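You operate a simulated robot arm through the tools that you are given. There is no shell and no other tool. Be economical: measure what you need, move in short steps, check, and stop when the job is done.

You are at the controls of a simulated two-armed robot. One attempt, no reset.

## Task
Set a rivet in each of the strip's three holes.
Fine: slide the carrier by its knob, one stroke a hole, fingers out from under the die, lever up at the end.

The check looks at the end state, three seconds after you hand in, the way a careful person would. Anything else that was tipped, shoved, dropped, spilled or broken makes it a failure.

## Robot
Two 7-joint arms with two-finger parallel grippers on one trunk that stands fixed in place. Base frame: the origin is at the foot of the trunk, x ahead of it, y to its left, z up. Units: mm, degrees, N and s.
The left shoulder is at [28, 174, 1406], the right one opposite. With the tool pointing down near the work surface each hand reaches from about 100 to 580 mm from the base axis, measured 20 degrees to its own side. Payload 3.6 kg a hand.
Tool frame (each hand has its own): the origin (TCP) lies between the finger pads and is the grasp point; the fingertips stand 30 mm ahead of it; z points along the fingers, y is the line along which they close. Largest opening 110 mm; finger width 20, thickness 10; the body of the gripper, 48 by 112 mm, starts 55 mm behind the TCP.
Orientation is told as [roll, pitch, yaw] about the base's x, y, z axes, in that order, counted from this pose: with the fingers straight down and closing along the base's y, the tool's x points along the base's -x, its y along +y and its z along -z.

## Interface
- The arms move only by the tool drive_tool. It takes "left_motion", "right_motion" or both (then of equal length, played together; a hand with none holds still); each is a list of rows, each a list of 7 numbers: the turn, a rotation vector about the tool's x, y, z in units of 4 degrees (1.0 is 4 degrees), then the shift along the tool's x, y, z in units of 25 mm (1.0 is 25 mm), then the closure, from 0 (fully open) to 1 (shut). In form: [[ax, ay, az, tx, ty, tz, hand], ...]. A call has 1 to 12 rows; each row shifts and turns the commanded pose from where the row before left it, along the tool's axes as they then stand. A call with a number of a shift or a turn outside -1 to 1 is refused whole. A row lasts 0.2 s, in which the tool goes at most 50 mm and 8.6 degrees; a call with a longer step from one row to the next is refused whole, and so is a gripper value outside its range. A pose out of reach is approached as far as the arm can. The call stops where the force on the tool passes 60 N (or 10 N more than at its start, if that is more) or the arm is blocked; 0.2 s more then pass. Each finger travels about 153 mm/s and halts on what it meets, pressing with about 24 N; the grip force reading is that of the motor and also rises with nothing between the fingers. The clock runs only during rows and for 0.2 s after the last one: add rows that do not move to give the fingers time. The reply holds the time, the measured pose of the TCP, the force on the tool along the base axes, the opening and the grip force, in the units named above and with some noise, with the torque about the TCP (base axes, N m) and any sound that the robot's microphone picked up.
- Cameras (640 x 400 px; columns grow to the right, rows downward): "scene" is now at [96.4, 40.6, 1575.5]; the picture's right is [0.47, -0.88, 0.00], its down [-0.53, -0.28, -0.80] and it looks along [0.71, 0.37, -0.60] (base axes); focal length 308 px, centre (320, 200). "left" rides on the left gripper at [72, -17, -103] in its tool frame; the picture's right is [0.23, 0.97, 0.00], its down [-0.76, 0.18, -0.62] and it looks along [-0.61, 0.14, 0.78] (tool axes); focal length 222 px, centre (320, 200). "right" rides on the right gripper at [72, 17, -103] in its tool frame; the picture's right is [-0.23, 0.97, 0.00], its down [-0.76, -0.18, -0.62] and it looks along [-0.61, -0.14, 0.78] (tool axes); focal length 222 px, centre (320, 200). There is no depth. A picture from a camera that has moved, and an enlarged one, comes with that camera's place and axes in the base frame and with its lens.
- capture(camera): a new picture of that camera. The clock stands still meanwhile.
- slide_trunk(by): slides the trunk up (or, below 0, down) by that many mm; the arms and the scene camera ride with it, the base frame stays. It gives what a move gives, with no picture.
- turn_head(pan, tilt): turns the head with the scene camera to pan (to the left, within 86 degrees either way) and tilt (down, from -29 to 69), counted from straight ahead of the robot. It gives what a move gives.
- close_up(camera, box): a new picture of the part [left, top, right, bottom] of that camera's present view, enlarged. The clock stands still meanwhile.
- close_job(): hands the job in; it is judged then, once.

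Go step by step. Nothing tells you positions but the pictures and the camera data: compare them with the known pose of the tool, close in by small moves and look again before you grip or let go. The budget is 120 turns and 86 pictures, counting those below and the enlarged ones. Unless the task says otherwise, let go and move clear before handing in, and close with one line.

The tools are called after ">>>" as name(argument=value, ...) on one line, values as JSON. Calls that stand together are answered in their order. drive_tool: Moves the arms, as the interface text tells. Its arguments: {"type":"object","properties":{"left_motion":{"type":"array","items":{"type":"array","items":{"type":"number"}}},"right_motion":{"type":"array","items":{"type":"array","items":{"type":"number"}}}},"required":[]} The other tools are called the same way: slide_trunk (by) slides the trunk up or down; turn_head (pan, tilt) turns the head that bears the scene camera; capture (camera) takes a picture; close_up (camera, box) takes an enlarged picture of a part of a camera's view; close_job () hands the job in.

At the start:

```text
time_s: 0.0
left_eef_pos: [290.2, 378.6, 1321.8]
left_ee_rot: [0.1, -0.1, 0.0]
left_force: [0.0, -0.1, -0.5]
left_wrist_torque: [-0.01, -0.01, -0.03]
left_grip_width: 109.9
left_grasp_force: 0.1
right_eef_pos: [411.0, 10.2, 1309.3]
right_ee_rot: [0.1, 0.0, 0.0]
right_force: [0.9, -0.2, -1.0]
right_wrist_torque: [-0.01, -0.03, -0.01]
right_grip_width: 110.2
right_grasp_force: 0.0
trunk travel left (down, up): [-520.0, 244.0]
head pan, tilt: [27.9, 36.9]
```

scene: 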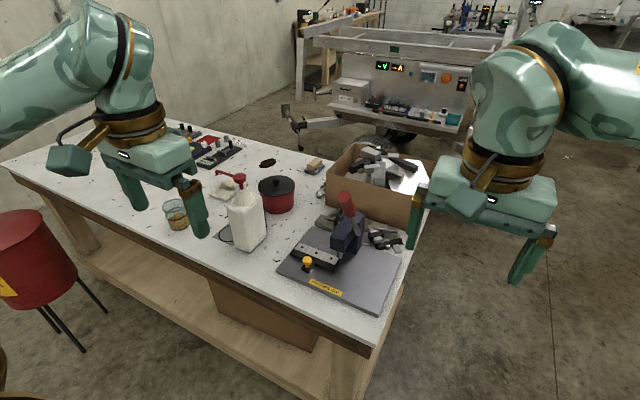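
right: 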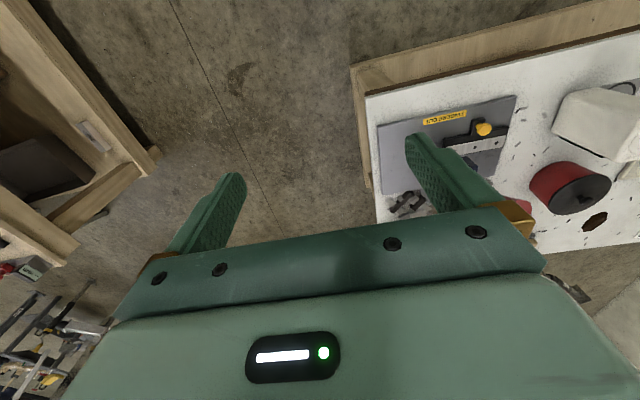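
left: 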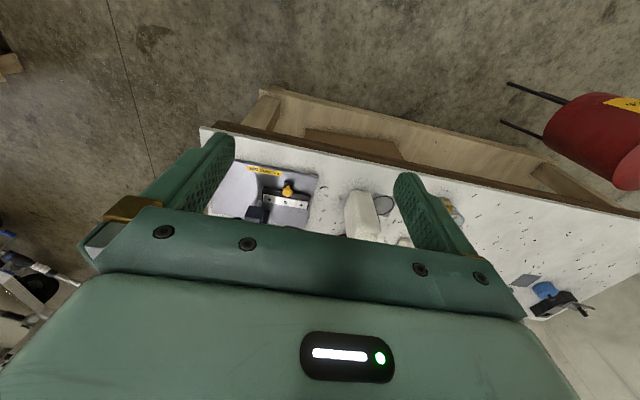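

I see a bench with a riveting press on a grey base plate, its carrier with a yellow knob, and a red-handled lever. I'll look closer before moving.

>>> close_up(camera="scene", box=[260, 170, 420, 320])

>>> close_up(camera="left", box=[200, 140, 400, 265])

>>> close_up(camera="right", box=[350, 80, 550, 230])

```text
2.67 times, centred on (340, 245) of scene
camera zoom: at [96.4, 40.6, 1575.5], right [0.47, -0.88, 0.0], down [-0.53, -0.28, -0.8], along [0.71, 0.37, -0.6], focal length 821 px, centre (267, 80)
```

zoom: 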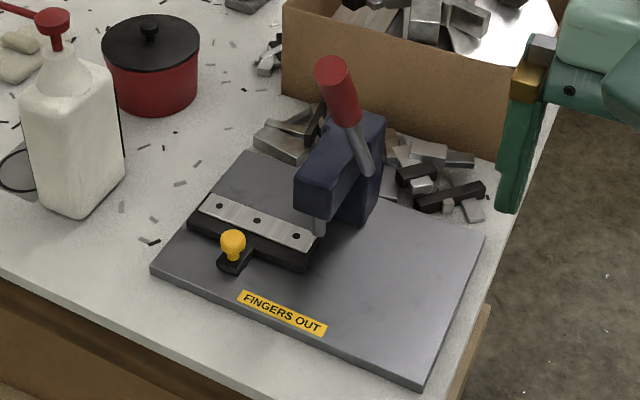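

```text
3.20 times, centred on (300, 202) of left
camera zoom: at [217.0, 361.6, 1426.1], right [-0.23, 0.97, 0.0], down [0.76, 0.18, 0.62], along [0.61, 0.14, -0.78], focal length 711 px, centre (384, 192)
```

zoom: 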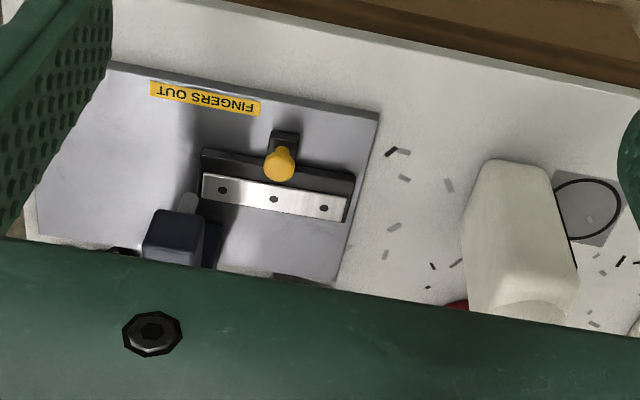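

```text
2.67 times, centred on (450, 155) of right
camera zoom: at [338.6, 26.1, 1412.6], right [0.23, 0.97, 0.0], down [0.76, -0.18, 0.62], along [0.61, -0.14, -0.78], focal length 592 px, centre (-27, 320)
```

zoom: 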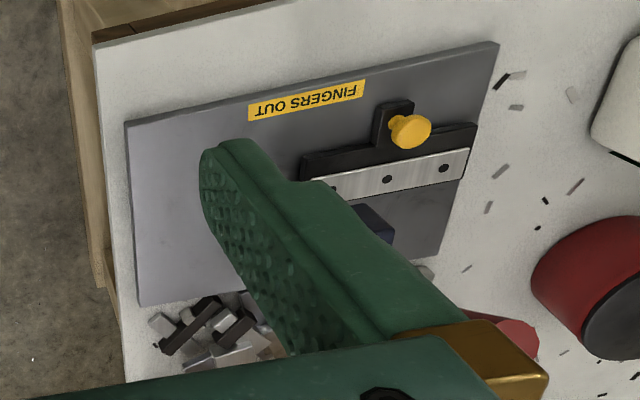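

The knob is at about (620, 355, 898), the holes at x≈680 and y≈406, 356 and 306, and the ram near (680, 276). That means the carrier slides along y. I'll lower the trunk for reach and for a better look at the lever.

>>> slide_trunk(by=-200)

>>> capture(camera="scene")

>>> capture(camera="right")

```text
time_s: 2.2
left_eef_pos: [289.3, 378.6, 1121.2]
left_ee_rot: [0.0, 0.0, -0.1]
left_force: [-0.3, -0.3, 1.2]
left_wrist_torque: [0.03, -0.03, 0.01]
left_grip_width: 109.9
left_grasp_force: 0.1
right_eef_pos: [411.1, 10.0, 1108.9]
right_ee_rot: [0.0, 0.0, -0.1]
right_force: [0.1, -1.1, 0.1]
right_wrist_torque: [0.0, 0.0, 0.0]
right_grip_width: 110.1
right_grasp_force: 0.0
trunk travel left (down, up): [-320.0, 444.0]
head pan, tilt: [27.9, 36.9]
```

```text
79 pictures are left
camera scene: at [146.3, 40.4, 1373.8], right [0.47, -0.88, 0.0], down [-0.53, -0.28, -0.8], along [0.71, 0.37, -0.6], focal length 308 px, centre (320, 200)
```

scene: 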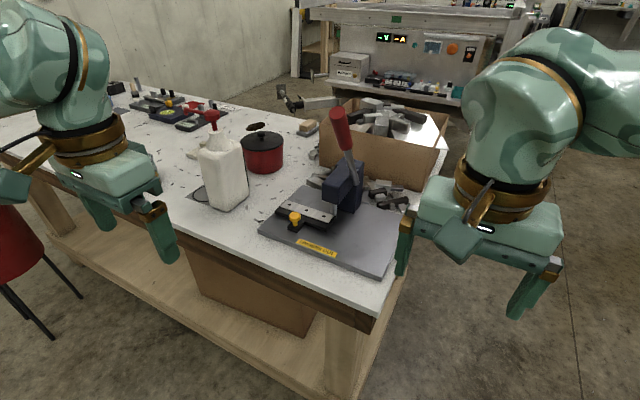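

```text
78 pictures are left
camera right: at [338.1, 25.9, 1212.9], right [0.23, 0.97, 0.0], down [0.76, -0.18, 0.62], along [0.61, -0.14, -0.78], focal length 222 px, centre (320, 200)
```

right: 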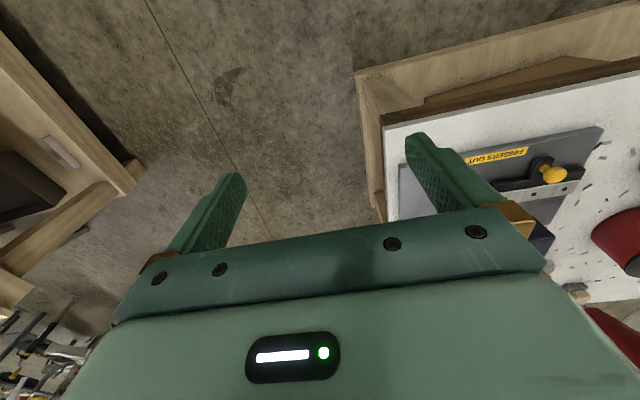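

The trunk is lower and the camera has moved with it. I'll zoom in on the press.

>>> close_up(camera="scene", box=[255, 95, 415, 275])

```text
2.22 times, centred on (335, 185) of scene
camera zoom: at [146.3, 40.4, 1373.8], right [0.47, -0.88, 0.0], down [-0.53, -0.28, -0.8], along [0.71, 0.37, -0.6], focal length 684 px, centre (287, 233)
```

zoom: 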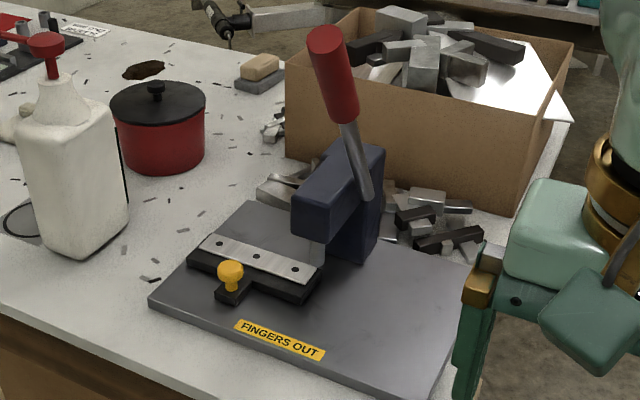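

The lever runs from a pivot near (743, 250, 953) to the grip tip near (616, 251, 1174), so it pulls down toward the robot. The left hand can do both jobs if it is tilted forward. First I'll move it to a point in front of the knob.

>>> drive_tool(left_motion=[[0, 0, 0, -0.92, -0.09, 0.25, 0.4], [0, 0, 0, -0.92, -0.09, 0.25, 0.4], [0, 0, 0, -0.92, -0.09, 0.25, 0.4], [0, 0, 0, -0.92, -0.09, 0.25, 0.4], [0, 0, 0, -0.92, -0.09, 0.25, 0.4], [0, 0, 0, -0.92, -0.09, 0.25, 0.4], [0, 0, 0, -0.92, -0.09, 0.25, 0.4], [0, 0, 0, -0.92, -0.09, 0.25, 0.4], [0, 0, 0, -0.92, -0.09, 0.25, 0.4]])

>>> drive_tool(left_motion=[[0, -1, 0, 0, 0, 0, 0.4], [0, -1, 0, 0, 0, 0, 0.4], [0, -1, 0, 0, 0, 0, 0.4], [0, -1, 0, 0, 0, 0, 0.4], [0, -1, 0, 0, 0, 0, 0.4], [0, -1, 0, 0, 0, 0, 0.4], [0, -1, 0, 0, 0, 0, 0.4], [0, -1, 0, 0, 0, 0, 0.4]])

>>> capture(camera="left")

>>> capture(camera="scene")

```text
time_s: 4.2
left_eef_pos: [497.2, 358.9, 1065.8]
left_ee_rot: [0.0, -0.1, 0.1]
left_force: [0.7, 0.3, 0.3]
left_wrist_torque: [-0.01, 0.04, 0.01]
left_grip_width: 65.8
left_grasp_force: 0.1
right_eef_pos: [410.9, 9.5, 1108.4]
right_ee_rot: [0.0, 0.0, -0.1]
right_force: [-0.1, -0.2, 0.8]
right_wrist_torque: [-0.02, 0.03, -0.01]
right_grip_width: 109.9
right_grasp_force: 0.0
trunk travel left (down, up): [-320.0, 444.0]
head pan, tilt: [27.9, 36.9]
```

```text
time_s: 6.0
left_eef_pos: [496.5, 358.9, 1067.1]
left_ee_rot: [-0.1, -32.0, 0.0]
left_force: [0.8, 0.3, 0.3]
left_wrist_torque: [-0.01, 0.01, -0.02]
left_grip_width: 66.1
left_grasp_force: 0.1
right_eef_pos: [410.8, 9.1, 1108.4]
right_ee_rot: [0.0, 0.0, 0.0]
right_force: [-0.3, 0.4, -0.1]
right_wrist_torque: [0.0, -0.01, 0.02]
right_grip_width: 110.1
right_grasp_force: 0.1
trunk travel left (down, up): [-320.0, 444.0]
head pan, tilt: [27.9, 36.9]
```

```text
76 pictures are left
camera left: at [379.9, 341.8, 1116.1], right [-0.19, 0.97, -0.12], down [0.31, 0.18, 0.93], along [0.93, 0.14, -0.34], focal length 222 px, centre (320, 200)
```

left: 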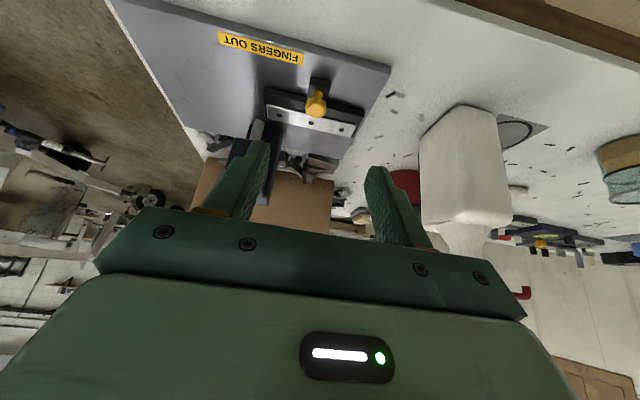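

```text
75 pictures are left
camera scene: at [146.6, 40.6, 1373.6], right [0.47, -0.88, 0.0], down [-0.53, -0.28, -0.8], along [0.71, 0.37, -0.6], focal length 308 px, centre (320, 200)
```

scene: 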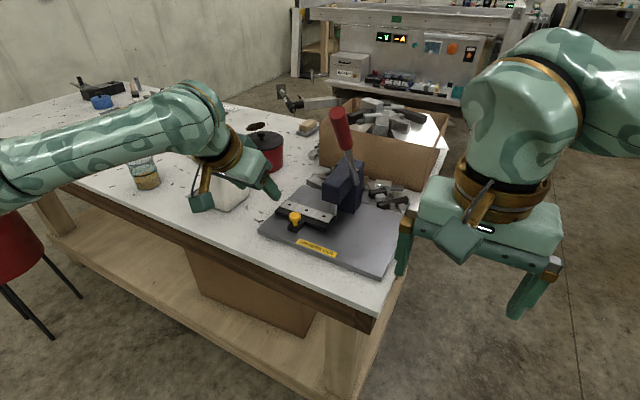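

The knob re-measures at about (617, 355, 898), which agrees. Next I'll approach along the tool axis to a hover 40 mm short of it.

>>> drive_tool(left_motion=[[0, 0, 0, -0.093, -0.023, 0.934, 0.4], [0, 0, 0, -0.093, -0.023, 0.934, 0.4], [0, 0, 0, -0.093, -0.023, 0.934, 0.4], [0, 0, 0, -0.093, -0.023, 0.934, 0.4], [0, 0, 0, -0.093, -0.023, 0.934, 0.4], [0, 0, 0, -0.093, -0.023, 0.934, 0.4], [0, 0, 0, -0.093, -0.023, 0.934, 0.4]])

>>> capture(camera="left")

>>> close_up(camera="scene", box=[220, 95, 412, 275])

```text
time_s: 7.6
left_eef_pos: [596.8, 354.5, 934.5]
left_ee_rot: [0.0, -32.0, 0.0]
left_force: [-0.2, -0.7, -0.2]
left_wrist_torque: [-0.04, -0.03, 0.03]
left_grip_width: 66.3
left_grasp_force: 0.0
right_eef_pos: [412.7, 9.8, 1108.8]
right_ee_rot: [0.0, 0.1, 0.0]
right_force: [0.7, -0.5, 0.2]
right_wrist_torque: [0.0, -0.03, -0.01]
right_grip_width: 110.0
right_grasp_force: 0.0
trunk travel left (down, up): [-320.0, 444.0]
head pan, tilt: [27.9, 36.9]
```

```text
74 pictures are left
camera left: at [480.2, 337.5, 984.7], right [-0.19, 0.97, -0.12], down [0.32, 0.18, 0.93], along [0.93, 0.14, -0.34], focal length 222 px, centre (320, 200)
```

left: 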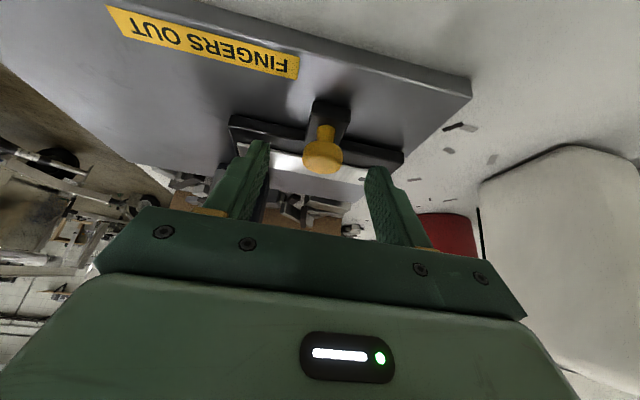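

```text
2.22 times, centred on (316, 185) of scene
camera zoom: at [147.5, 40.5, 1373.5], right [0.47, -0.88, 0.0], down [-0.53, -0.28, -0.8], along [0.71, 0.37, -0.6], focal length 684 px, centre (329, 233)
```

zoom: 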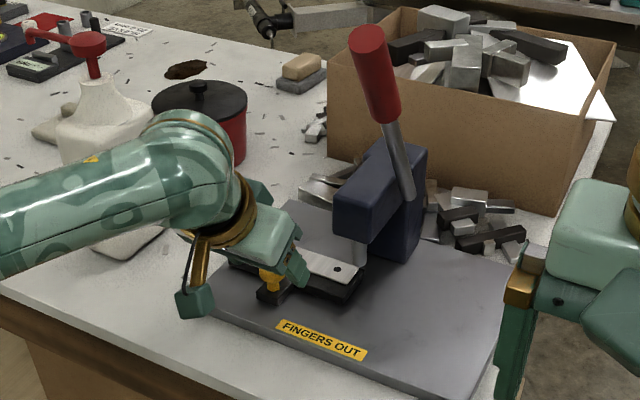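

The knob sits between the open fingers, its top at about z≈900 and its tab at about z≈874. I'll advance 30 mm and close gently.

>>> drive_tool(left_motion=[[0, 0, 0, 0, 0, 0.6, 0.4], [0, 0, 0, 0, 0, 0.6, 0.4], [0, 0, 0, 0, 0, 0, 0.55], [0, 0, 0, 0, 0, 0, 0.7], [0, 0, 0, 0, 0, 0, 0.85], [0, 0, 0, 0, 0, 0, 0.95]])

>>> capture(camera="left")

>>> close_up(camera="scene", box=[260, 165, 380, 255])

```text
time_s: 9.0
left_eef_pos: [611.9, 354.2, 909.1]
left_ee_rot: [-0.1, -32.0, 0.0]
left_force: [0.4, 0.2, -0.6]
left_wrist_torque: [-0.06, -0.23, -0.04]
left_grip_width: 27.6
left_grasp_force: 45.0
right_eef_pos: [412.1, 10.4, 1109.0]
right_ee_rot: [0.1, 0.1, 0.0]
right_force: [0.9, 0.3, -0.3]
right_wrist_torque: [-0.02, 0.0, 0.01]
right_grip_width: 110.1
right_grasp_force: 0.0
trunk travel left (down, up): [-320.0, 444.0]
head pan, tilt: [27.9, 36.9]
```

```text
72 pictures are left
camera left: at [496.2, 337.5, 959.9], right [-0.19, 0.97, -0.12], down [0.32, 0.18, 0.93], along [0.93, 0.14, -0.34], focal length 222 px, centre (320, 200)
```

left: 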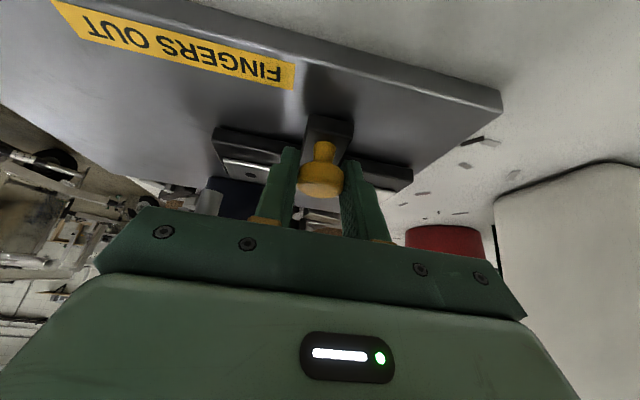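

```text
4.44 times, centred on (320, 210) of scene
camera zoom: at [147.1, 40.6, 1373.6], right [0.47, -0.88, 0.0], down [-0.53, -0.28, -0.8], along [0.71, 0.37, -0.6], focal length 1369 px, centre (320, 156)
```

zoom: 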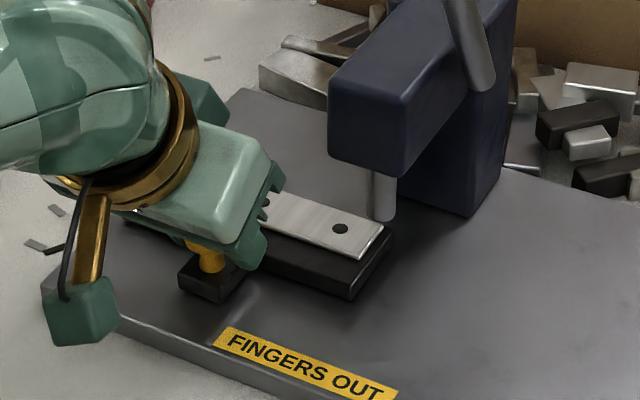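

I have the knob (27.6 mm between the fingers). I'll slide the carrier toward the ram in small steps, watching for detent sounds and force.

>>> drive_tool(left_motion=[[0, 0, 0, 0, -0.2, 0, 0.95], [0, 0, 0, 0, -0.2, 0, 0.95], [0, 0, 0, 0, -0.2, 0, 0.95], [0, 0, 0, 0, -0.2, 0, 0.95]])

>>> close_up(camera="scene", box=[260, 165, 380, 255])

```text
time_s: 10.0
left_eef_pos: [613.9, 334.5, 908.4]
left_ee_rot: [-0.1, -31.8, -0.1]
left_force: [-5.4, -0.4, -4.1]
left_wrist_torque: [0.02, -0.33, 0.15]
left_grip_width: 27.8
left_grasp_force: 45.5
right_eef_pos: [411.5, 9.5, 1108.3]
right_ee_rot: [0.0, 0.1, -0.1]
right_force: [-0.1, -0.5, -0.9]
right_wrist_torque: [0.02, 0.03, -0.01]
right_grip_width: 109.6
right_grasp_force: 0.0
trunk travel left (down, up): [-320.0, 444.0]
head pan, tilt: [27.9, 36.9]
```

```text
4.44 times, centred on (320, 210) of scene
camera zoom: at [146.7, 40.5, 1373.6], right [0.47, -0.88, 0.0], down [-0.53, -0.28, -0.8], along [0.71, 0.37, -0.6], focal length 1369 px, centre (320, 156)
```

zoom: 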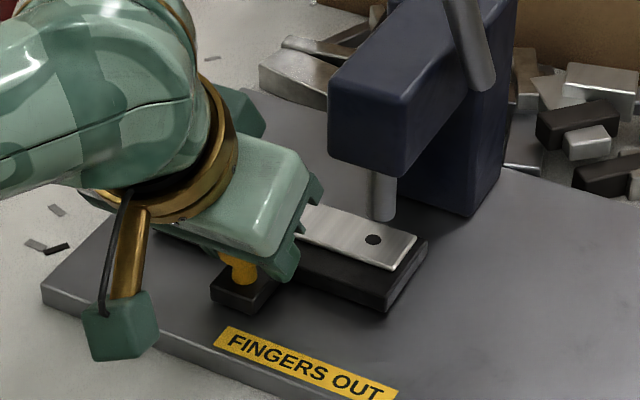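

The hole still needs about 5–6 mm in y by the scene view. I'll move it and check.

>>> drive_tool(left_motion=[[0, 0, 0, 0, -0.11, 0, 0.95], [0, 0, 0, 0, -0.12, 0, 0.95], [0, 0, 0, 0, 0, 0, 0.95]])

>>> close_up(camera="scene", box=[300, 180, 380, 230])

>>> close_up(camera="left", box=[180, 90, 420, 240])

```text
time_s: 10.8
left_eef_pos: [612.5, 330.1, 910.3]
left_ee_rot: [0.1, -31.9, 0.0]
left_force: [-5.8, 1.9, -1.8]
left_wrist_torque: [-0.07, 1.04, -0.07]
left_grip_width: 27.8
left_grasp_force: 44.9
right_eef_pos: [411.4, 10.0, 1108.5]
right_ee_rot: [0.0, 0.0, 0.0]
right_force: [0.6, 0.3, 0.1]
right_wrist_torque: [-0.01, 0.01, 0.01]
right_grip_width: 110.1
right_grasp_force: 0.0
trunk travel left (down, up): [-320.0, 444.0]
head pan, tilt: [27.9, 36.9]
```

```text
8.00 times, centred on (340, 205) of scene
camera zoom: at [146.4, 40.9, 1373.7], right [0.47, -0.88, 0.0], down [-0.53, -0.28, -0.8], along [0.71, 0.37, -0.6], focal length 2464 px, centre (160, 160)
```

zoom: 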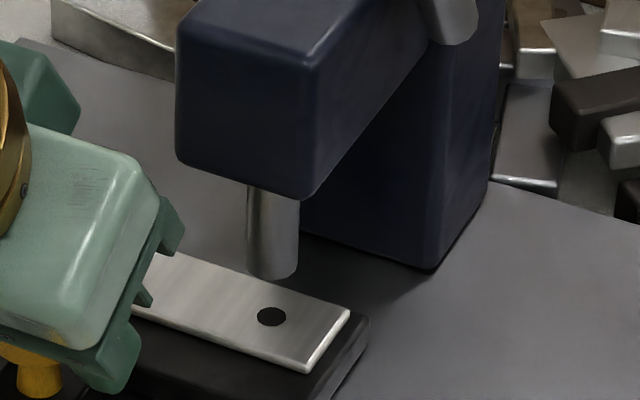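

```text
2.67 times, centred on (300, 165) of left
camera zoom: at [496.2, 312.2, 959.8], right [-0.19, 0.97, -0.12], down [0.32, 0.18, 0.93], along [0.93, 0.14, -0.34], focal length 592 px, centre (373, 293)
```

zoom: 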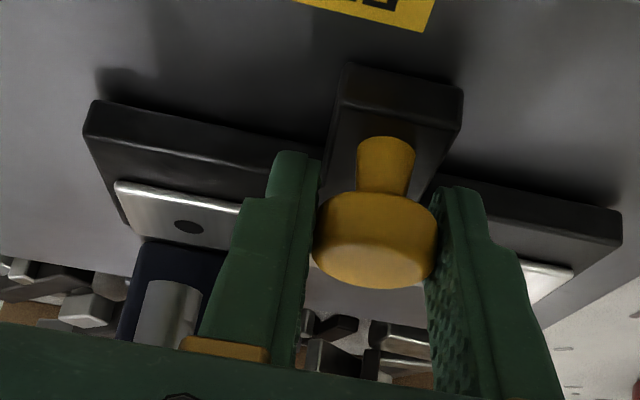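

Both views put the first hole under the ram. I'll release the knob, back off along the tool axis and check that the carrier stayed put.

>>> drive_tool(left_motion=[[0, 0, 0, 0, 0, 0, 0.75], [0, 0, 0, 0, 0, 0, 0.6], [0, 0, 0, 0, 0, 0, 0.4], [0, 0, 0, 0, 0, -0.5, 0.4], [0, 0, 0, 0, 0, -1, 0.4], [0, 0, 0, 0, 0, -1, 0.4], [0, 0, 0, 0, 0, -1, 0.4], [0, 0, 0, 0, 0, -0.5, 0.4]])

>>> drive_tool(left_motion=[[0, 0, 0, -0.505, 0, -0.968, 0.3], [0, 0, 0, -0.505, 0, -0.968, 0.3], [0, 0, 0, -0.505, 0, -0.968, 0.3], [0, 0, 0, -0.505, 0, -0.968, 0.3], [0, 0, 0, -0.505, 0, -0.968, 0.3], [0, 0, 0, -0.505, 0, -0.968, 0.3], [0, 0, 0, -0.505, 0, -0.968, 0.3], [0, 0, 0, -0.505, 0, -0.968, 0.3], [0, 0, 0, -0.505, 0, -0.968, 0.3]])

>>> capture(camera="scene")

>>> capture(camera="left")

```text
time_s: 12.6
left_eef_pos: [560.2, 329.1, 997.0]
left_ee_rot: [0.0, -32.0, -0.1]
left_force: [-0.4, -0.4, 0.6]
left_wrist_torque: [0.03, 0.0, 0.03]
left_grip_width: 65.9
left_grasp_force: 0.1
right_eef_pos: [411.8, 9.1, 1108.4]
right_ee_rot: [0.1, 0.1, 0.0]
right_force: [-0.5, -1.0, 0.2]
right_wrist_torque: [0.01, -0.03, -0.04]
right_grip_width: 110.0
right_grasp_force: 0.1
trunk travel left (down, up): [-320.0, 444.0]
head pan, tilt: [27.9, 36.9]
```

```text
time_s: 14.6
left_eef_pos: [540.3, 329.1, 1238.6]
left_ee_rot: [0.1, -32.0, -0.1]
left_force: [1.0, -1.0, 0.6]
left_wrist_torque: [0.02, -0.01, 0.02]
left_grip_width: 77.4
left_grasp_force: 0.1
right_eef_pos: [410.8, 9.4, 1107.8]
right_ee_rot: [0.0, 0.0, 0.0]
right_force: [-0.1, 0.9, 0.5]
right_wrist_torque: [0.01, 0.01, -0.01]
right_grip_width: 110.1
right_grasp_force: 0.1
trunk travel left (down, up): [-320.0, 444.0]
head pan, tilt: [27.9, 36.9]
```

```text
67 pictures are left
camera scene: at [146.6, 40.1, 1373.7], right [0.47, -0.88, 0.0], down [-0.53, -0.28, -0.8], along [0.71, 0.37, -0.6], focal length 308 px, centre (320, 200)
```

scene: 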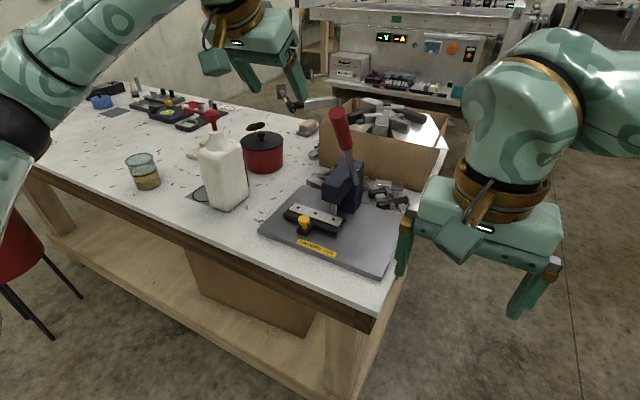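

```text
66 pictures are left
camera left: at [423.5, 311.1, 1289.5], right [-0.19, 0.97, -0.12], down [0.32, 0.18, 0.93], along [0.93, 0.14, -0.34], focal length 222 px, centre (320, 200)
```

left: 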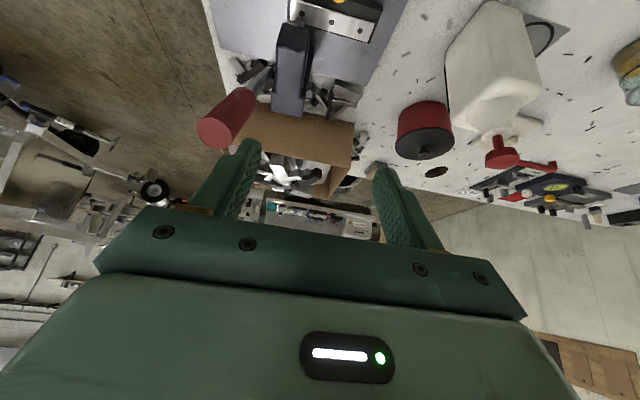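

The carrier stayed put. Combining three views puts the lever grip tip at about (595, 242, 1187), tilted 30° forward, with the pivot near (717, 242, 973). I'll line the hand up with the lever's axis.

>>> drive_tool(left_motion=[[0, 0, 0, -0.171, -0.696, 0.088, 0.2], [0, 0, 0, -0.171, -0.696, 0.088, 0.2], [0, 0, 0, -0.171, -0.696, 0.088, 0.2], [0, 0, 0, -0.171, -0.696, 0.088, 0.2], [0, 0.5, 0, -0.171, -0.696, 0.088, 0.2]])

>>> capture(camera="left")

>>> capture(camera="scene")

```text
time_s: 15.8
left_eef_pos: [563.7, 240.7, 1241.3]
left_ee_rot: [0.0, -29.9, 0.0]
left_force: [-0.3, 0.0, -0.6]
left_wrist_torque: [-0.01, -0.02, 0.05]
left_grip_width: 88.0
left_grasp_force: 0.1
right_eef_pos: [411.7, 8.9, 1108.2]
right_ee_rot: [0.1, 0.2, 0.1]
right_force: [0.5, -0.2, 0.7]
right_wrist_torque: [0.01, -0.03, -0.01]
right_grip_width: 110.0
right_grasp_force: 0.1
trunk travel left (down, up): [-320.0, 444.0]
head pan, tilt: [27.9, 36.9]
```

```text
65 pictures are left
camera left: at [450.9, 223.6, 1296.2], right [-0.2, 0.97, -0.11], down [0.35, 0.18, 0.92], along [0.92, 0.14, -0.37], focal length 222 px, centre (320, 200)
```

left: 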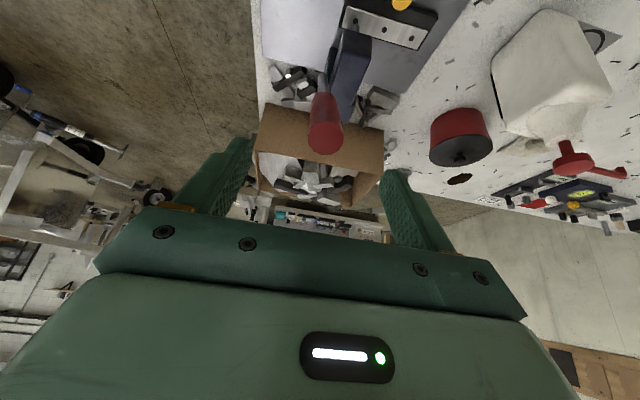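

```text
64 pictures are left
camera scene: at [147.3, 39.7, 1373.6], right [0.47, -0.88, 0.0], down [-0.53, -0.28, -0.8], along [0.71, 0.37, -0.6], focal length 308 px, centre (320, 200)
```

scene: 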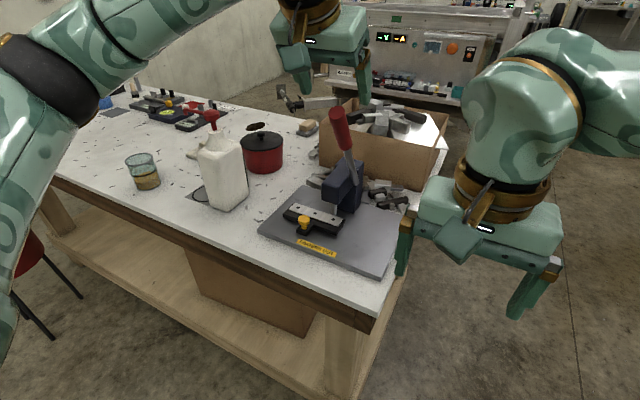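

Confirmed: the tip is at (595, 243, 1185), centred between the fingers. I'll advance about 98 mm along the tool axis and close on the grip.

>>> drive_tool(left_motion=[[0, 0, 0, 0, 0.02, 0.78, 0.2], [0, 0, 0, 0, 0.02, 0.78, 0.2], [0, 0, 0, 0, 0.02, 0.78, 0.2], [0, 0, 0, 0, 0.02, 0.78, 0.2], [0, 0, 0, 0, 0, 0.78, 0.2]])

>>> capture(camera="left")

>>> close_up(camera="scene", box=[255, 60, 415, 260])

```text
time_s: 17.0
left_eef_pos: [614.1, 244.6, 1157.6]
left_ee_rot: [0.1, -30.0, -0.1]
left_force: [0.5, 0.2, -0.2]
left_wrist_torque: [0.01, 0.0, 0.04]
left_grip_width: 87.9
left_grasp_force: 0.0
right_eef_pos: [412.5, 9.8, 1108.4]
right_ee_rot: [0.0, 0.1, 0.0]
right_force: [0.1, 0.8, 0.5]
right_wrist_torque: [-0.01, 0.01, 0.0]
right_grip_width: 110.0
right_grasp_force: 0.2
trunk travel left (down, up): [-320.0, 444.0]
head pan, tilt: [27.9, 36.9]
```

```text
63 pictures are left
camera left: at [499.9, 226.9, 1211.6], right [-0.2, 0.97, -0.11], down [0.35, 0.18, 0.92], along [0.92, 0.14, -0.37], focal length 222 px, centre (320, 200)
```

left: 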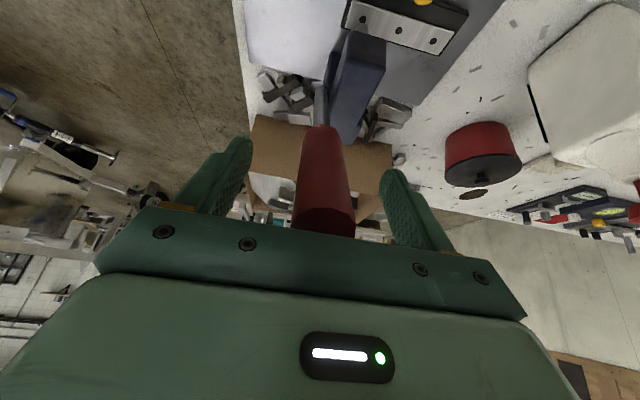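

```text
2.00 times, centred on (335, 160) of scene
camera zoom: at [147.5, 40.5, 1373.5], right [0.47, -0.88, 0.0], down [-0.53, -0.28, -0.8], along [0.71, 0.37, -0.6], focal length 616 px, centre (290, 280)
```

zoom: 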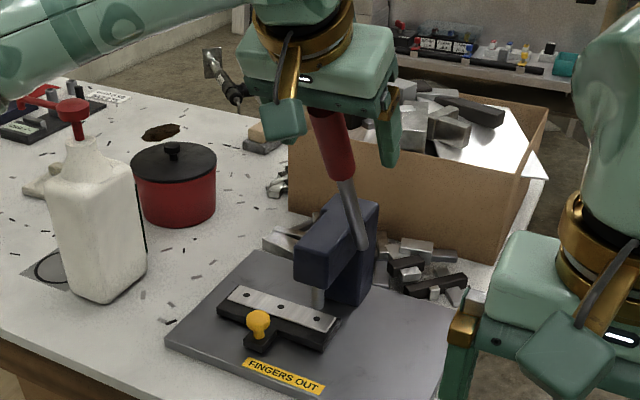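

The grip is between the fingers. I'll close on it.

>>> drive_tool(left_motion=[[0, 0, 0, 0, 0, 0, 0.4], [0, 0, 0, 0, 0, 0, 0.6], [0, 0, 0, 0, 0, 0, 0.75], [0, 0, 0, 0, 0, 0, 0.9], [0, 0, 0, 0, 0, 0, 0.9]])

>>> drive_tool(left_motion=[[0, -1, 0, 0.57, 0, 0, 0.9], [0, -1, 0, 0.57, 0, 0, 0.9]])

>>> close_up(camera="scene", box=[255, 60, 415, 260])

```text
time_s: 18.2
left_eef_pos: [613.8, 244.3, 1157.2]
left_ee_rot: [0.0, -30.0, -0.1]
left_force: [-0.6, -0.2, -0.6]
left_wrist_torque: [0.06, -0.01, 0.02]
left_grip_width: 28.0
left_grasp_force: 45.0
right_eef_pos: [412.0, 9.1, 1107.4]
right_ee_rot: [-0.1, 0.1, 0.1]
right_force: [-0.9, -0.3, 0.1]
right_wrist_torque: [0.02, -0.01, -0.03]
right_grip_width: 109.9
right_grasp_force: 0.1
trunk travel left (down, up): [-320.0, 444.0]
head pan, tilt: [27.9, 36.9]
```

```text
time_s: 18.8
left_eef_pos: [590.5, 244.6, 1142.9]
left_ee_rot: [-0.1, -38.0, -0.1]
left_force: [1.6, 0.8, 0.2]
left_wrist_torque: [-0.16, 0.19, 0.0]
left_grip_width: 27.8
left_grasp_force: 44.8
right_eef_pos: [411.5, 9.6, 1108.1]
right_ee_rot: [-0.1, 0.1, 0.0]
right_force: [-1.3, -1.0, -0.8]
right_wrist_torque: [0.03, 0.02, 0.01]
right_grip_width: 109.8
right_grasp_force: 0.1
trunk travel left (down, up): [-320.0, 444.0]
head pan, tilt: [27.9, 36.9]
```

```text
2.00 times, centred on (335, 160) of scene
camera zoom: at [147.4, 40.6, 1373.6], right [0.47, -0.88, 0.0], down [-0.53, -0.28, -0.8], along [0.71, 0.37, -0.6], focal length 616 px, centre (290, 280)
```

zoom: 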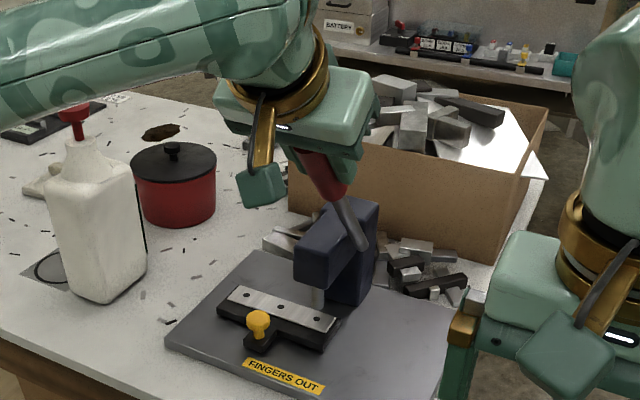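

The lever is following freely with almost no load. I'll keep pulling along the arc.

>>> drive_tool(left_motion=[[0, -1, 0, 0.58, 0, 0, 0.9], [0, -1, 0, 0.58, 0, 0, 0.9], [0, -1, 0, 0.58, 0, 0, 0.9], [0, -1, 0, 0.58, 0, 0, 0.9]])

>>> close_up(camera="scene", box=[255, 100, 415, 260])

```text
time_s: 19.8
left_eef_pos: [549.5, 244.7, 1101.3]
left_ee_rot: [-0.1, -54.1, -0.1]
left_force: [10.2, 1.4, 3.5]
left_wrist_torque: [0.1, -0.99, -0.08]
left_grip_width: 27.9
left_grasp_force: 45.4
right_eef_pos: [411.8, 9.0, 1107.8]
right_ee_rot: [0.1, 0.1, 0.0]
right_force: [0.3, -1.2, 0.1]
right_wrist_torque: [0.04, 0.0, -0.03]
right_grip_width: 110.1
right_grasp_force: 0.1
trunk travel left (down, up): [-320.0, 444.0]
head pan, tilt: [27.9, 36.9]
```

```text
2.50 times, centred on (335, 180) of scene
camera zoom: at [148.1, 40.6, 1373.5], right [0.47, -0.88, 0.0], down [-0.53, -0.28, -0.8], along [0.71, 0.37, -0.6], focal length 770 px, centre (282, 250)
```

zoom: 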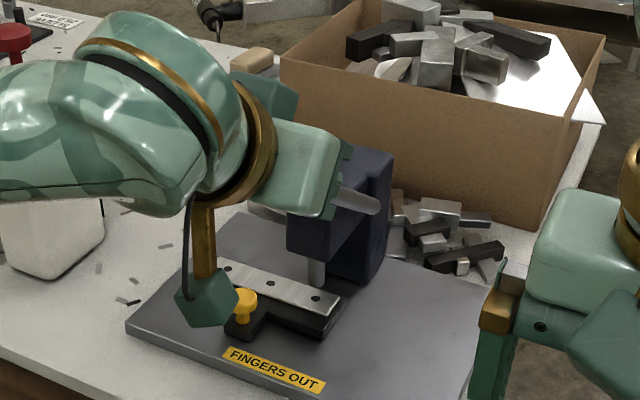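

The ram is descending, with force at about 10 N. I'll continue in short bursts until it bottoms.

>>> drive_tool(left_motion=[[0, -1, 0, 0.58, 0, 0.06, 0.9], [0, -1, 0, 0.58, 0, 0.06, 0.9], [0, -1, 0, 0.58, 0, 0.03, 0.9]])

>>> close_up(camera="scene", box=[255, 120, 415, 260])

```text
time_s: 20.6
left_eef_pos: [524.8, 243.5, 1064.6]
left_ee_rot: [0.0, -66.1, 0.1]
left_force: [-6.0, 2.8, 11.6]
left_wrist_torque: [0.38, -0.54, 0.48]
left_grip_width: 27.7
left_grasp_force: 45.2
right_eef_pos: [409.3, 10.1, 1109.7]
right_ee_rot: [0.0, 0.0, 0.1]
right_force: [0.5, -1.8, 0.0]
right_wrist_torque: [0.02, -0.01, 0.03]
right_grip_width: 109.9
right_grasp_force: 0.1
trunk travel left (down, up): [-320.0, 444.0]
head pan, tilt: [27.9, 36.9]
```

```text
2.86 times, centred on (335, 190) of scene
camera zoom: at [144.5, 40.4, 1373.9], right [0.47, -0.88, 0.0], down [-0.53, -0.28, -0.8], along [0.71, 0.37, -0.6], focal length 880 px, centre (277, 229)
```

zoom: 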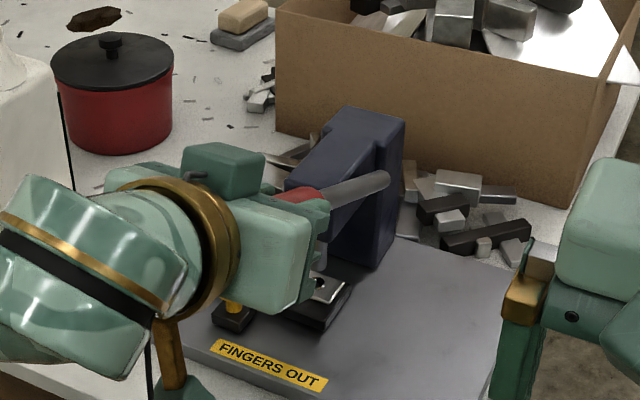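

The ram is at or near the strip, with about 12 N of resistance. I'll press further.

>>> drive_tool(left_motion=[[0, -1, 0, 0.58, 0, 0.02, 0.9], [0, -1, 0, 0.58, 0, 0.02, 0.9]])

>>> close_up(camera="scene", box=[255, 120, 415, 260])

```text
time_s: 21.2
left_eef_pos: [515.3, 243.7, 1037.3]
left_ee_rot: [0.0, -74.3, 0.0]
left_force: [-10.3, 4.2, 11.8]
left_wrist_torque: [-0.15, -0.32, 0.03]
left_grip_width: 28.0
left_grasp_force: 45.2
right_eef_pos: [410.1, 8.5, 1108.8]
right_ee_rot: [0.0, -0.1, 0.0]
right_force: [-0.5, -0.4, -0.3]
right_wrist_torque: [0.0, -0.02, 0.03]
right_grip_width: 110.1
right_grasp_force: 0.0
trunk travel left (down, up): [-320.0, 444.0]
head pan, tilt: [27.9, 36.9]
```

```text
2.86 times, centred on (335, 190) of scene
camera zoom: at [143.9, 40.7, 1374.0], right [0.47, -0.88, 0.0], down [-0.53, -0.28, -0.8], along [0.71, 0.37, -0.6], focal length 880 px, centre (277, 229)
```

zoom: 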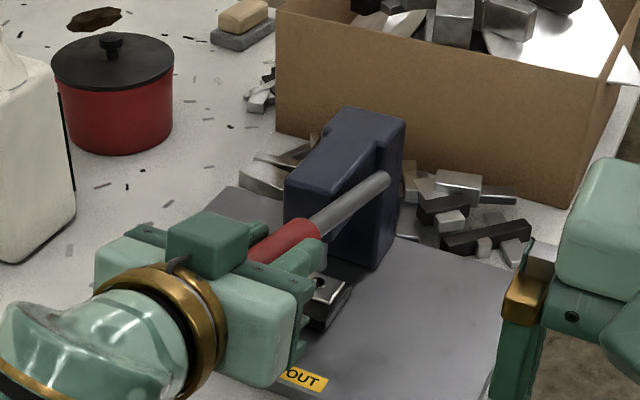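

The lever is still moving. I'll continue two more rows.

>>> drive_tool(left_motion=[[0, -1, 0, 0.58, 0, -0.04, 0.9], [0, -1, 0, 0.58, 0, -0.04, 0.9]])

>>> close_up(camera="scene", box=[255, 120, 415, 260])

```text
time_s: 21.8
left_eef_pos: [508.1, 242.4, 1003.1]
left_ee_rot: [-0.6, -81.4, 0.4]
left_force: [-0.2, -0.1, -0.7]
left_wrist_torque: [0.02, 0.02, -0.02]
left_grip_width: 11.0
left_grasp_force: 0.0
right_eef_pos: [411.3, 10.8, 1108.0]
right_ee_rot: [-0.1, 0.0, 0.0]
right_force: [0.0, 0.2, -0.2]
right_wrist_torque: [-0.03, -0.01, 0.01]
right_grip_width: 110.1
right_grasp_force: 0.1
trunk travel left (down, up): [-320.0, 444.0]
head pan, tilt: [27.9, 36.9]
```

```text
2.86 times, centred on (335, 190) of scene
camera zoom: at [147.6, 41.1, 1372.8], right [0.47, -0.88, 0.0], down [-0.53, -0.28, -0.8], along [0.71, 0.37, -0.6], focal length 880 px, centre (277, 229)
```

zoom: 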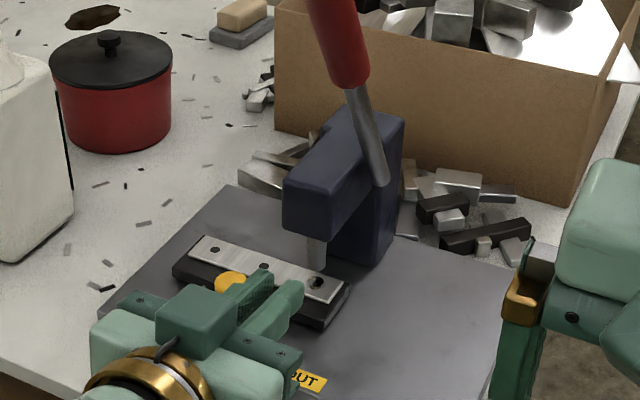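

The grip slipped and the lever sprang back up by itself, so the lever is sprung. I'll look at the first hole to see whether the rivet was set.

>>> close_up(camera="scene", box=[300, 190, 350, 225])

>>> capture(camera="left")

```text
11.43 times, centred on (325, 208) of scene
camera zoom: at [147.6, 41.1, 1372.8], right [0.47, -0.88, 0.0], down [-0.53, -0.28, -0.8], along [0.71, 0.37, -0.6], focal length 3520 px, centre (263, 114)
```

zoom: 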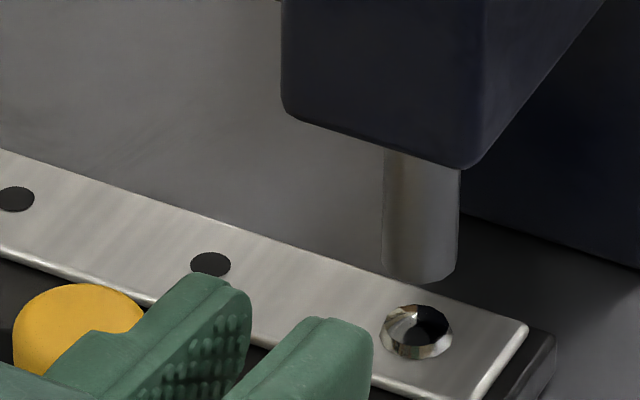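

```text
55 pictures are left
camera left: at [395.6, 226.5, 947.8], right [-0.03, 0.97, -0.23], down [-0.5, 0.18, 0.85], along [0.86, 0.14, 0.48], focal length 222 px, centre (320, 200)
```

left: 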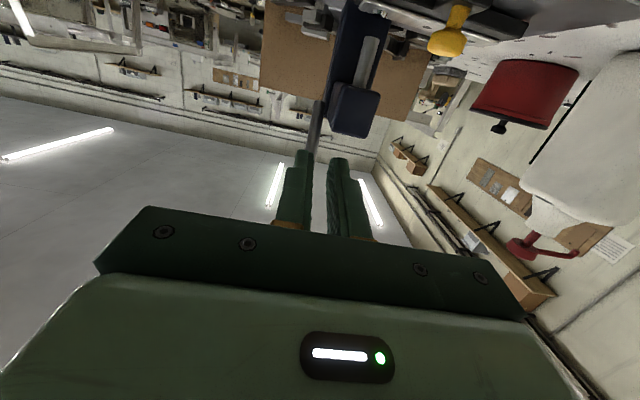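

>>> close_up(camera="scene", box=[326, 210, 342, 220])

```text
16.00 times, centred on (334, 215) of scene
camera zoom: at [147.6, 41.1, 1372.8], right [0.47, -0.88, 0.0], down [-0.53, -0.28, -0.8], along [0.71, 0.37, -0.6], focal length 4928 px, centre (96, -40)
```

zoom: 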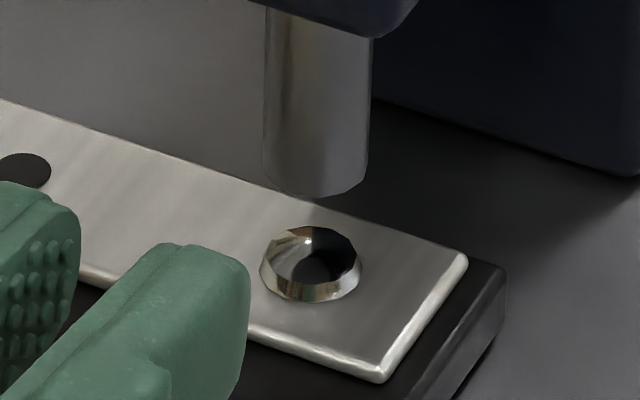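

A rivet head now shows in hole 1, ahead of the hand. I'll return to the knob for the second hole, first backing off, rotating upright and shifting in y.

>>> drive_tool(left_motion=[[0, 0, 0, 0, 0, -0.8, 0.4], [0, 1, 0, 0, 0.32, 0, 0.4], [0, 1, 0, 0, 0.32, 0, 0.4], [0, 1, 0, 0, 0.32, 0, 0.4], [0, 1, 0, 0, 0.32, 0, 0.4], [0, 1, 0, 0, 0.32, 0, 0.4], [0, 1, 0, 0, 0.32, 0, 0.4], [0, 1, 0, 0, 0.32, 0, 0.4], [0, 1, 0, 0, 0.32, 0, 0.4], [0, 1, 0, 0, 0.32, 0, 0.4], [0, 1, 0, 0, 0.32, 0, 0.4], [0, 1, 0, 0, 0.32, 0, 0.4]])

>>> drive_tool(left_motion=[[0, 1, 0, 0, 0, 0, 0.4], [0, 0.5, 0, 0, 0, 0, 0.4]])

```text
time_s: 24.4
left_eef_pos: [490.1, 332.5, 1010.7]
left_ee_rot: [0.0, -37.9, -0.1]
left_force: [0.1, 0.4, 0.0]
left_wrist_torque: [-0.03, -0.01, 0.0]
left_grip_width: 65.9
left_grasp_force: 0.0
right_eef_pos: [412.0, 10.2, 1108.3]
right_ee_rot: [0.0, 0.1, 0.0]
right_force: [0.5, -0.1, 0.8]
right_wrist_torque: [-0.03, -0.01, -0.01]
right_grip_width: 109.8
right_grasp_force: 0.2
trunk travel left (down, up): [-320.0, 444.0]
head pan, tilt: [27.9, 36.9]
```

```text
time_s: 25.0
left_eef_pos: [489.6, 332.2, 1011.5]
left_ee_rot: [0.0, -31.9, 0.0]
left_force: [0.7, 0.6, -0.4]
left_wrist_torque: [0.02, -0.02, -0.01]
left_grip_width: 65.9
left_grasp_force: 0.0
right_eef_pos: [411.0, 9.8, 1108.7]
right_ee_rot: [0.0, 0.0, 0.0]
right_force: [0.8, 0.8, -0.2]
right_wrist_torque: [-0.01, 0.01, 0.0]
right_grip_width: 109.9
right_grasp_force: 0.1
trunk travel left (down, up): [-320.0, 444.0]
head pan, tilt: [27.9, 36.9]
```

>>> drive_tool(left_motion=[[0, 0, 0, -0.4, -0.017, 0.977, 0.4], [0, 0, 0, -0.4, -0.017, 0.977, 0.4], [0, 0, 0, -0.4, -0.017, 0.977, 0.4], [0, 0, 0, -0.4, -0.017, 0.977, 0.4], [0, 0, 0, -0.4, -0.017, 0.977, 0.4]])

>>> capture(camera="left")

```text
time_s: 26.2
left_eef_pos: [596.8, 330.3, 934.4]
left_ee_rot: [0.1, -32.0, -0.1]
left_force: [0.3, 0.9, 0.0]
left_wrist_torque: [0.02, -0.04, 0.02]
left_grip_width: 66.2
left_grasp_force: 0.1
right_eef_pos: [412.5, 10.3, 1108.2]
right_ee_rot: [0.0, 0.1, 0.0]
right_force: [0.2, 0.9, 0.0]
right_wrist_torque: [0.05, 0.07, -0.02]
right_grip_width: 110.0
right_grasp_force: 0.1
trunk travel left (down, up): [-320.0, 444.0]
head pan, tilt: [27.9, 36.9]
```

```text
53 pictures are left
camera left: at [480.1, 313.0, 983.5], right [-0.19, 0.97, -0.12], down [0.32, 0.18, 0.93], along [0.93, 0.14, -0.34], focal length 222 px, centre (320, 200)
```

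left: 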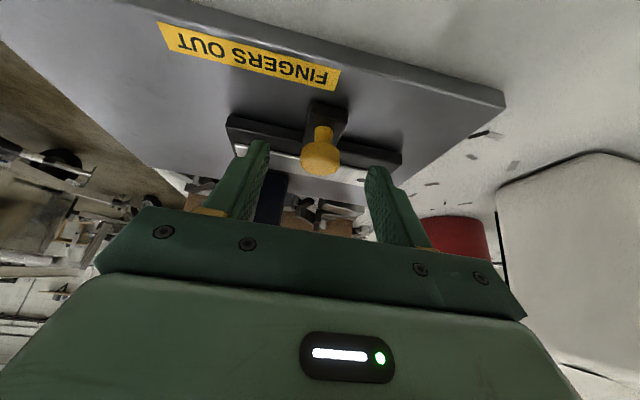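

The view matches the first approach. I'll advance, grip the knob and slide 50 mm.

>>> drive_tool(left_motion=[[0, 0, 0, 0, 0, 0.6, 0.4], [0, 0, 0, 0, 0, 0.6, 0.4], [0, 0, 0, 0, 0, 0, 0.55], [0, 0, 0, 0, 0, 0, 0.7], [0, 0, 0, 0, 0, 0, 0.85], [0, 0, 0, 0, 0, 0, 0.95], [0, 0, 0, 0, 0, 0, 0.95]])

>>> drive_tool(left_motion=[[0, 0, 0, 0, -0.25, 0, 0.95], [0, 0, 0, 0, -0.25, 0, 0.95], [0, 0, 0, 0, -0.25, 0, 0.95], [0, 0, 0, 0, -0.25, 0, 0.95], [0, 0, 0, 0, -0.25, 0, 0.95], [0, 0, 0, 0, -0.25, 0, 0.95], [0, 0, 0, 0, -0.25, 0, 0.95], [0, 0, 0, 0, -0.25, 0, 0.95], [0, 0, 0, 0, 0, 0, 0.95]])

>>> close_up(camera="scene", box=[300, 180, 380, 230])

>>> close_up(camera="left", box=[180, 90, 420, 240])

```text
time_s: 27.8
left_eef_pos: [612.3, 329.9, 909.1]
left_ee_rot: [0.0, -32.1, 0.0]
left_force: [0.4, 1.2, 0.0]
left_wrist_torque: [0.01, -0.28, 0.01]
left_grip_width: 27.7
left_grasp_force: 44.9
right_eef_pos: [411.1, 11.0, 1108.5]
right_ee_rot: [0.0, 0.0, 0.0]
right_force: [-0.3, 0.1, -0.4]
right_wrist_torque: [0.01, 0.05, -0.02]
right_grip_width: 109.8
right_grasp_force: 0.0
trunk travel left (down, up): [-320.0, 444.0]
head pan, tilt: [27.9, 36.9]
```

```text
time_s: 29.8
left_eef_pos: [612.6, 279.4, 909.5]
left_ee_rot: [-0.1, -31.9, 0.0]
left_force: [0.4, -0.6, -1.0]
left_wrist_torque: [-0.17, 0.58, -0.06]
left_grip_width: 27.5
left_grasp_force: 44.9
right_eef_pos: [410.7, 9.9, 1107.7]
right_ee_rot: [0.0, 0.1, 0.1]
right_force: [0.6, 0.2, 0.6]
right_wrist_torque: [-0.02, 0.0, 0.01]
right_grip_width: 110.0
right_grasp_force: 0.0
trunk travel left (down, up): [-320.0, 444.0]
head pan, tilt: [27.9, 36.9]
```

```text
8.00 times, centred on (340, 205) of scene
camera zoom: at [147.2, 40.5, 1373.6], right [0.47, -0.88, 0.0], down [-0.53, -0.28, -0.8], along [0.71, 0.37, -0.6], focal length 2464 px, centre (160, 160)
```

zoom: 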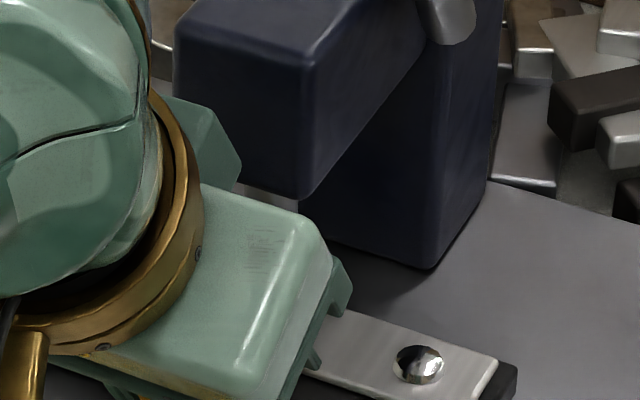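

```text
2.67 times, centred on (300, 165) of left
camera zoom: at [496.0, 262.9, 958.7], right [-0.19, 0.97, -0.12], down [0.32, 0.18, 0.93], along [0.93, 0.14, -0.34], focal length 592 px, centre (373, 293)
```

zoom: 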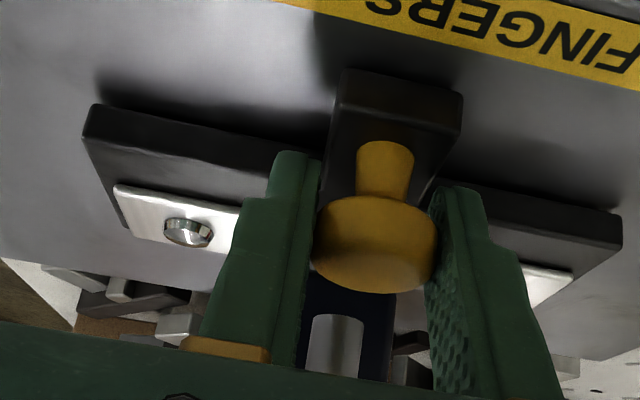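

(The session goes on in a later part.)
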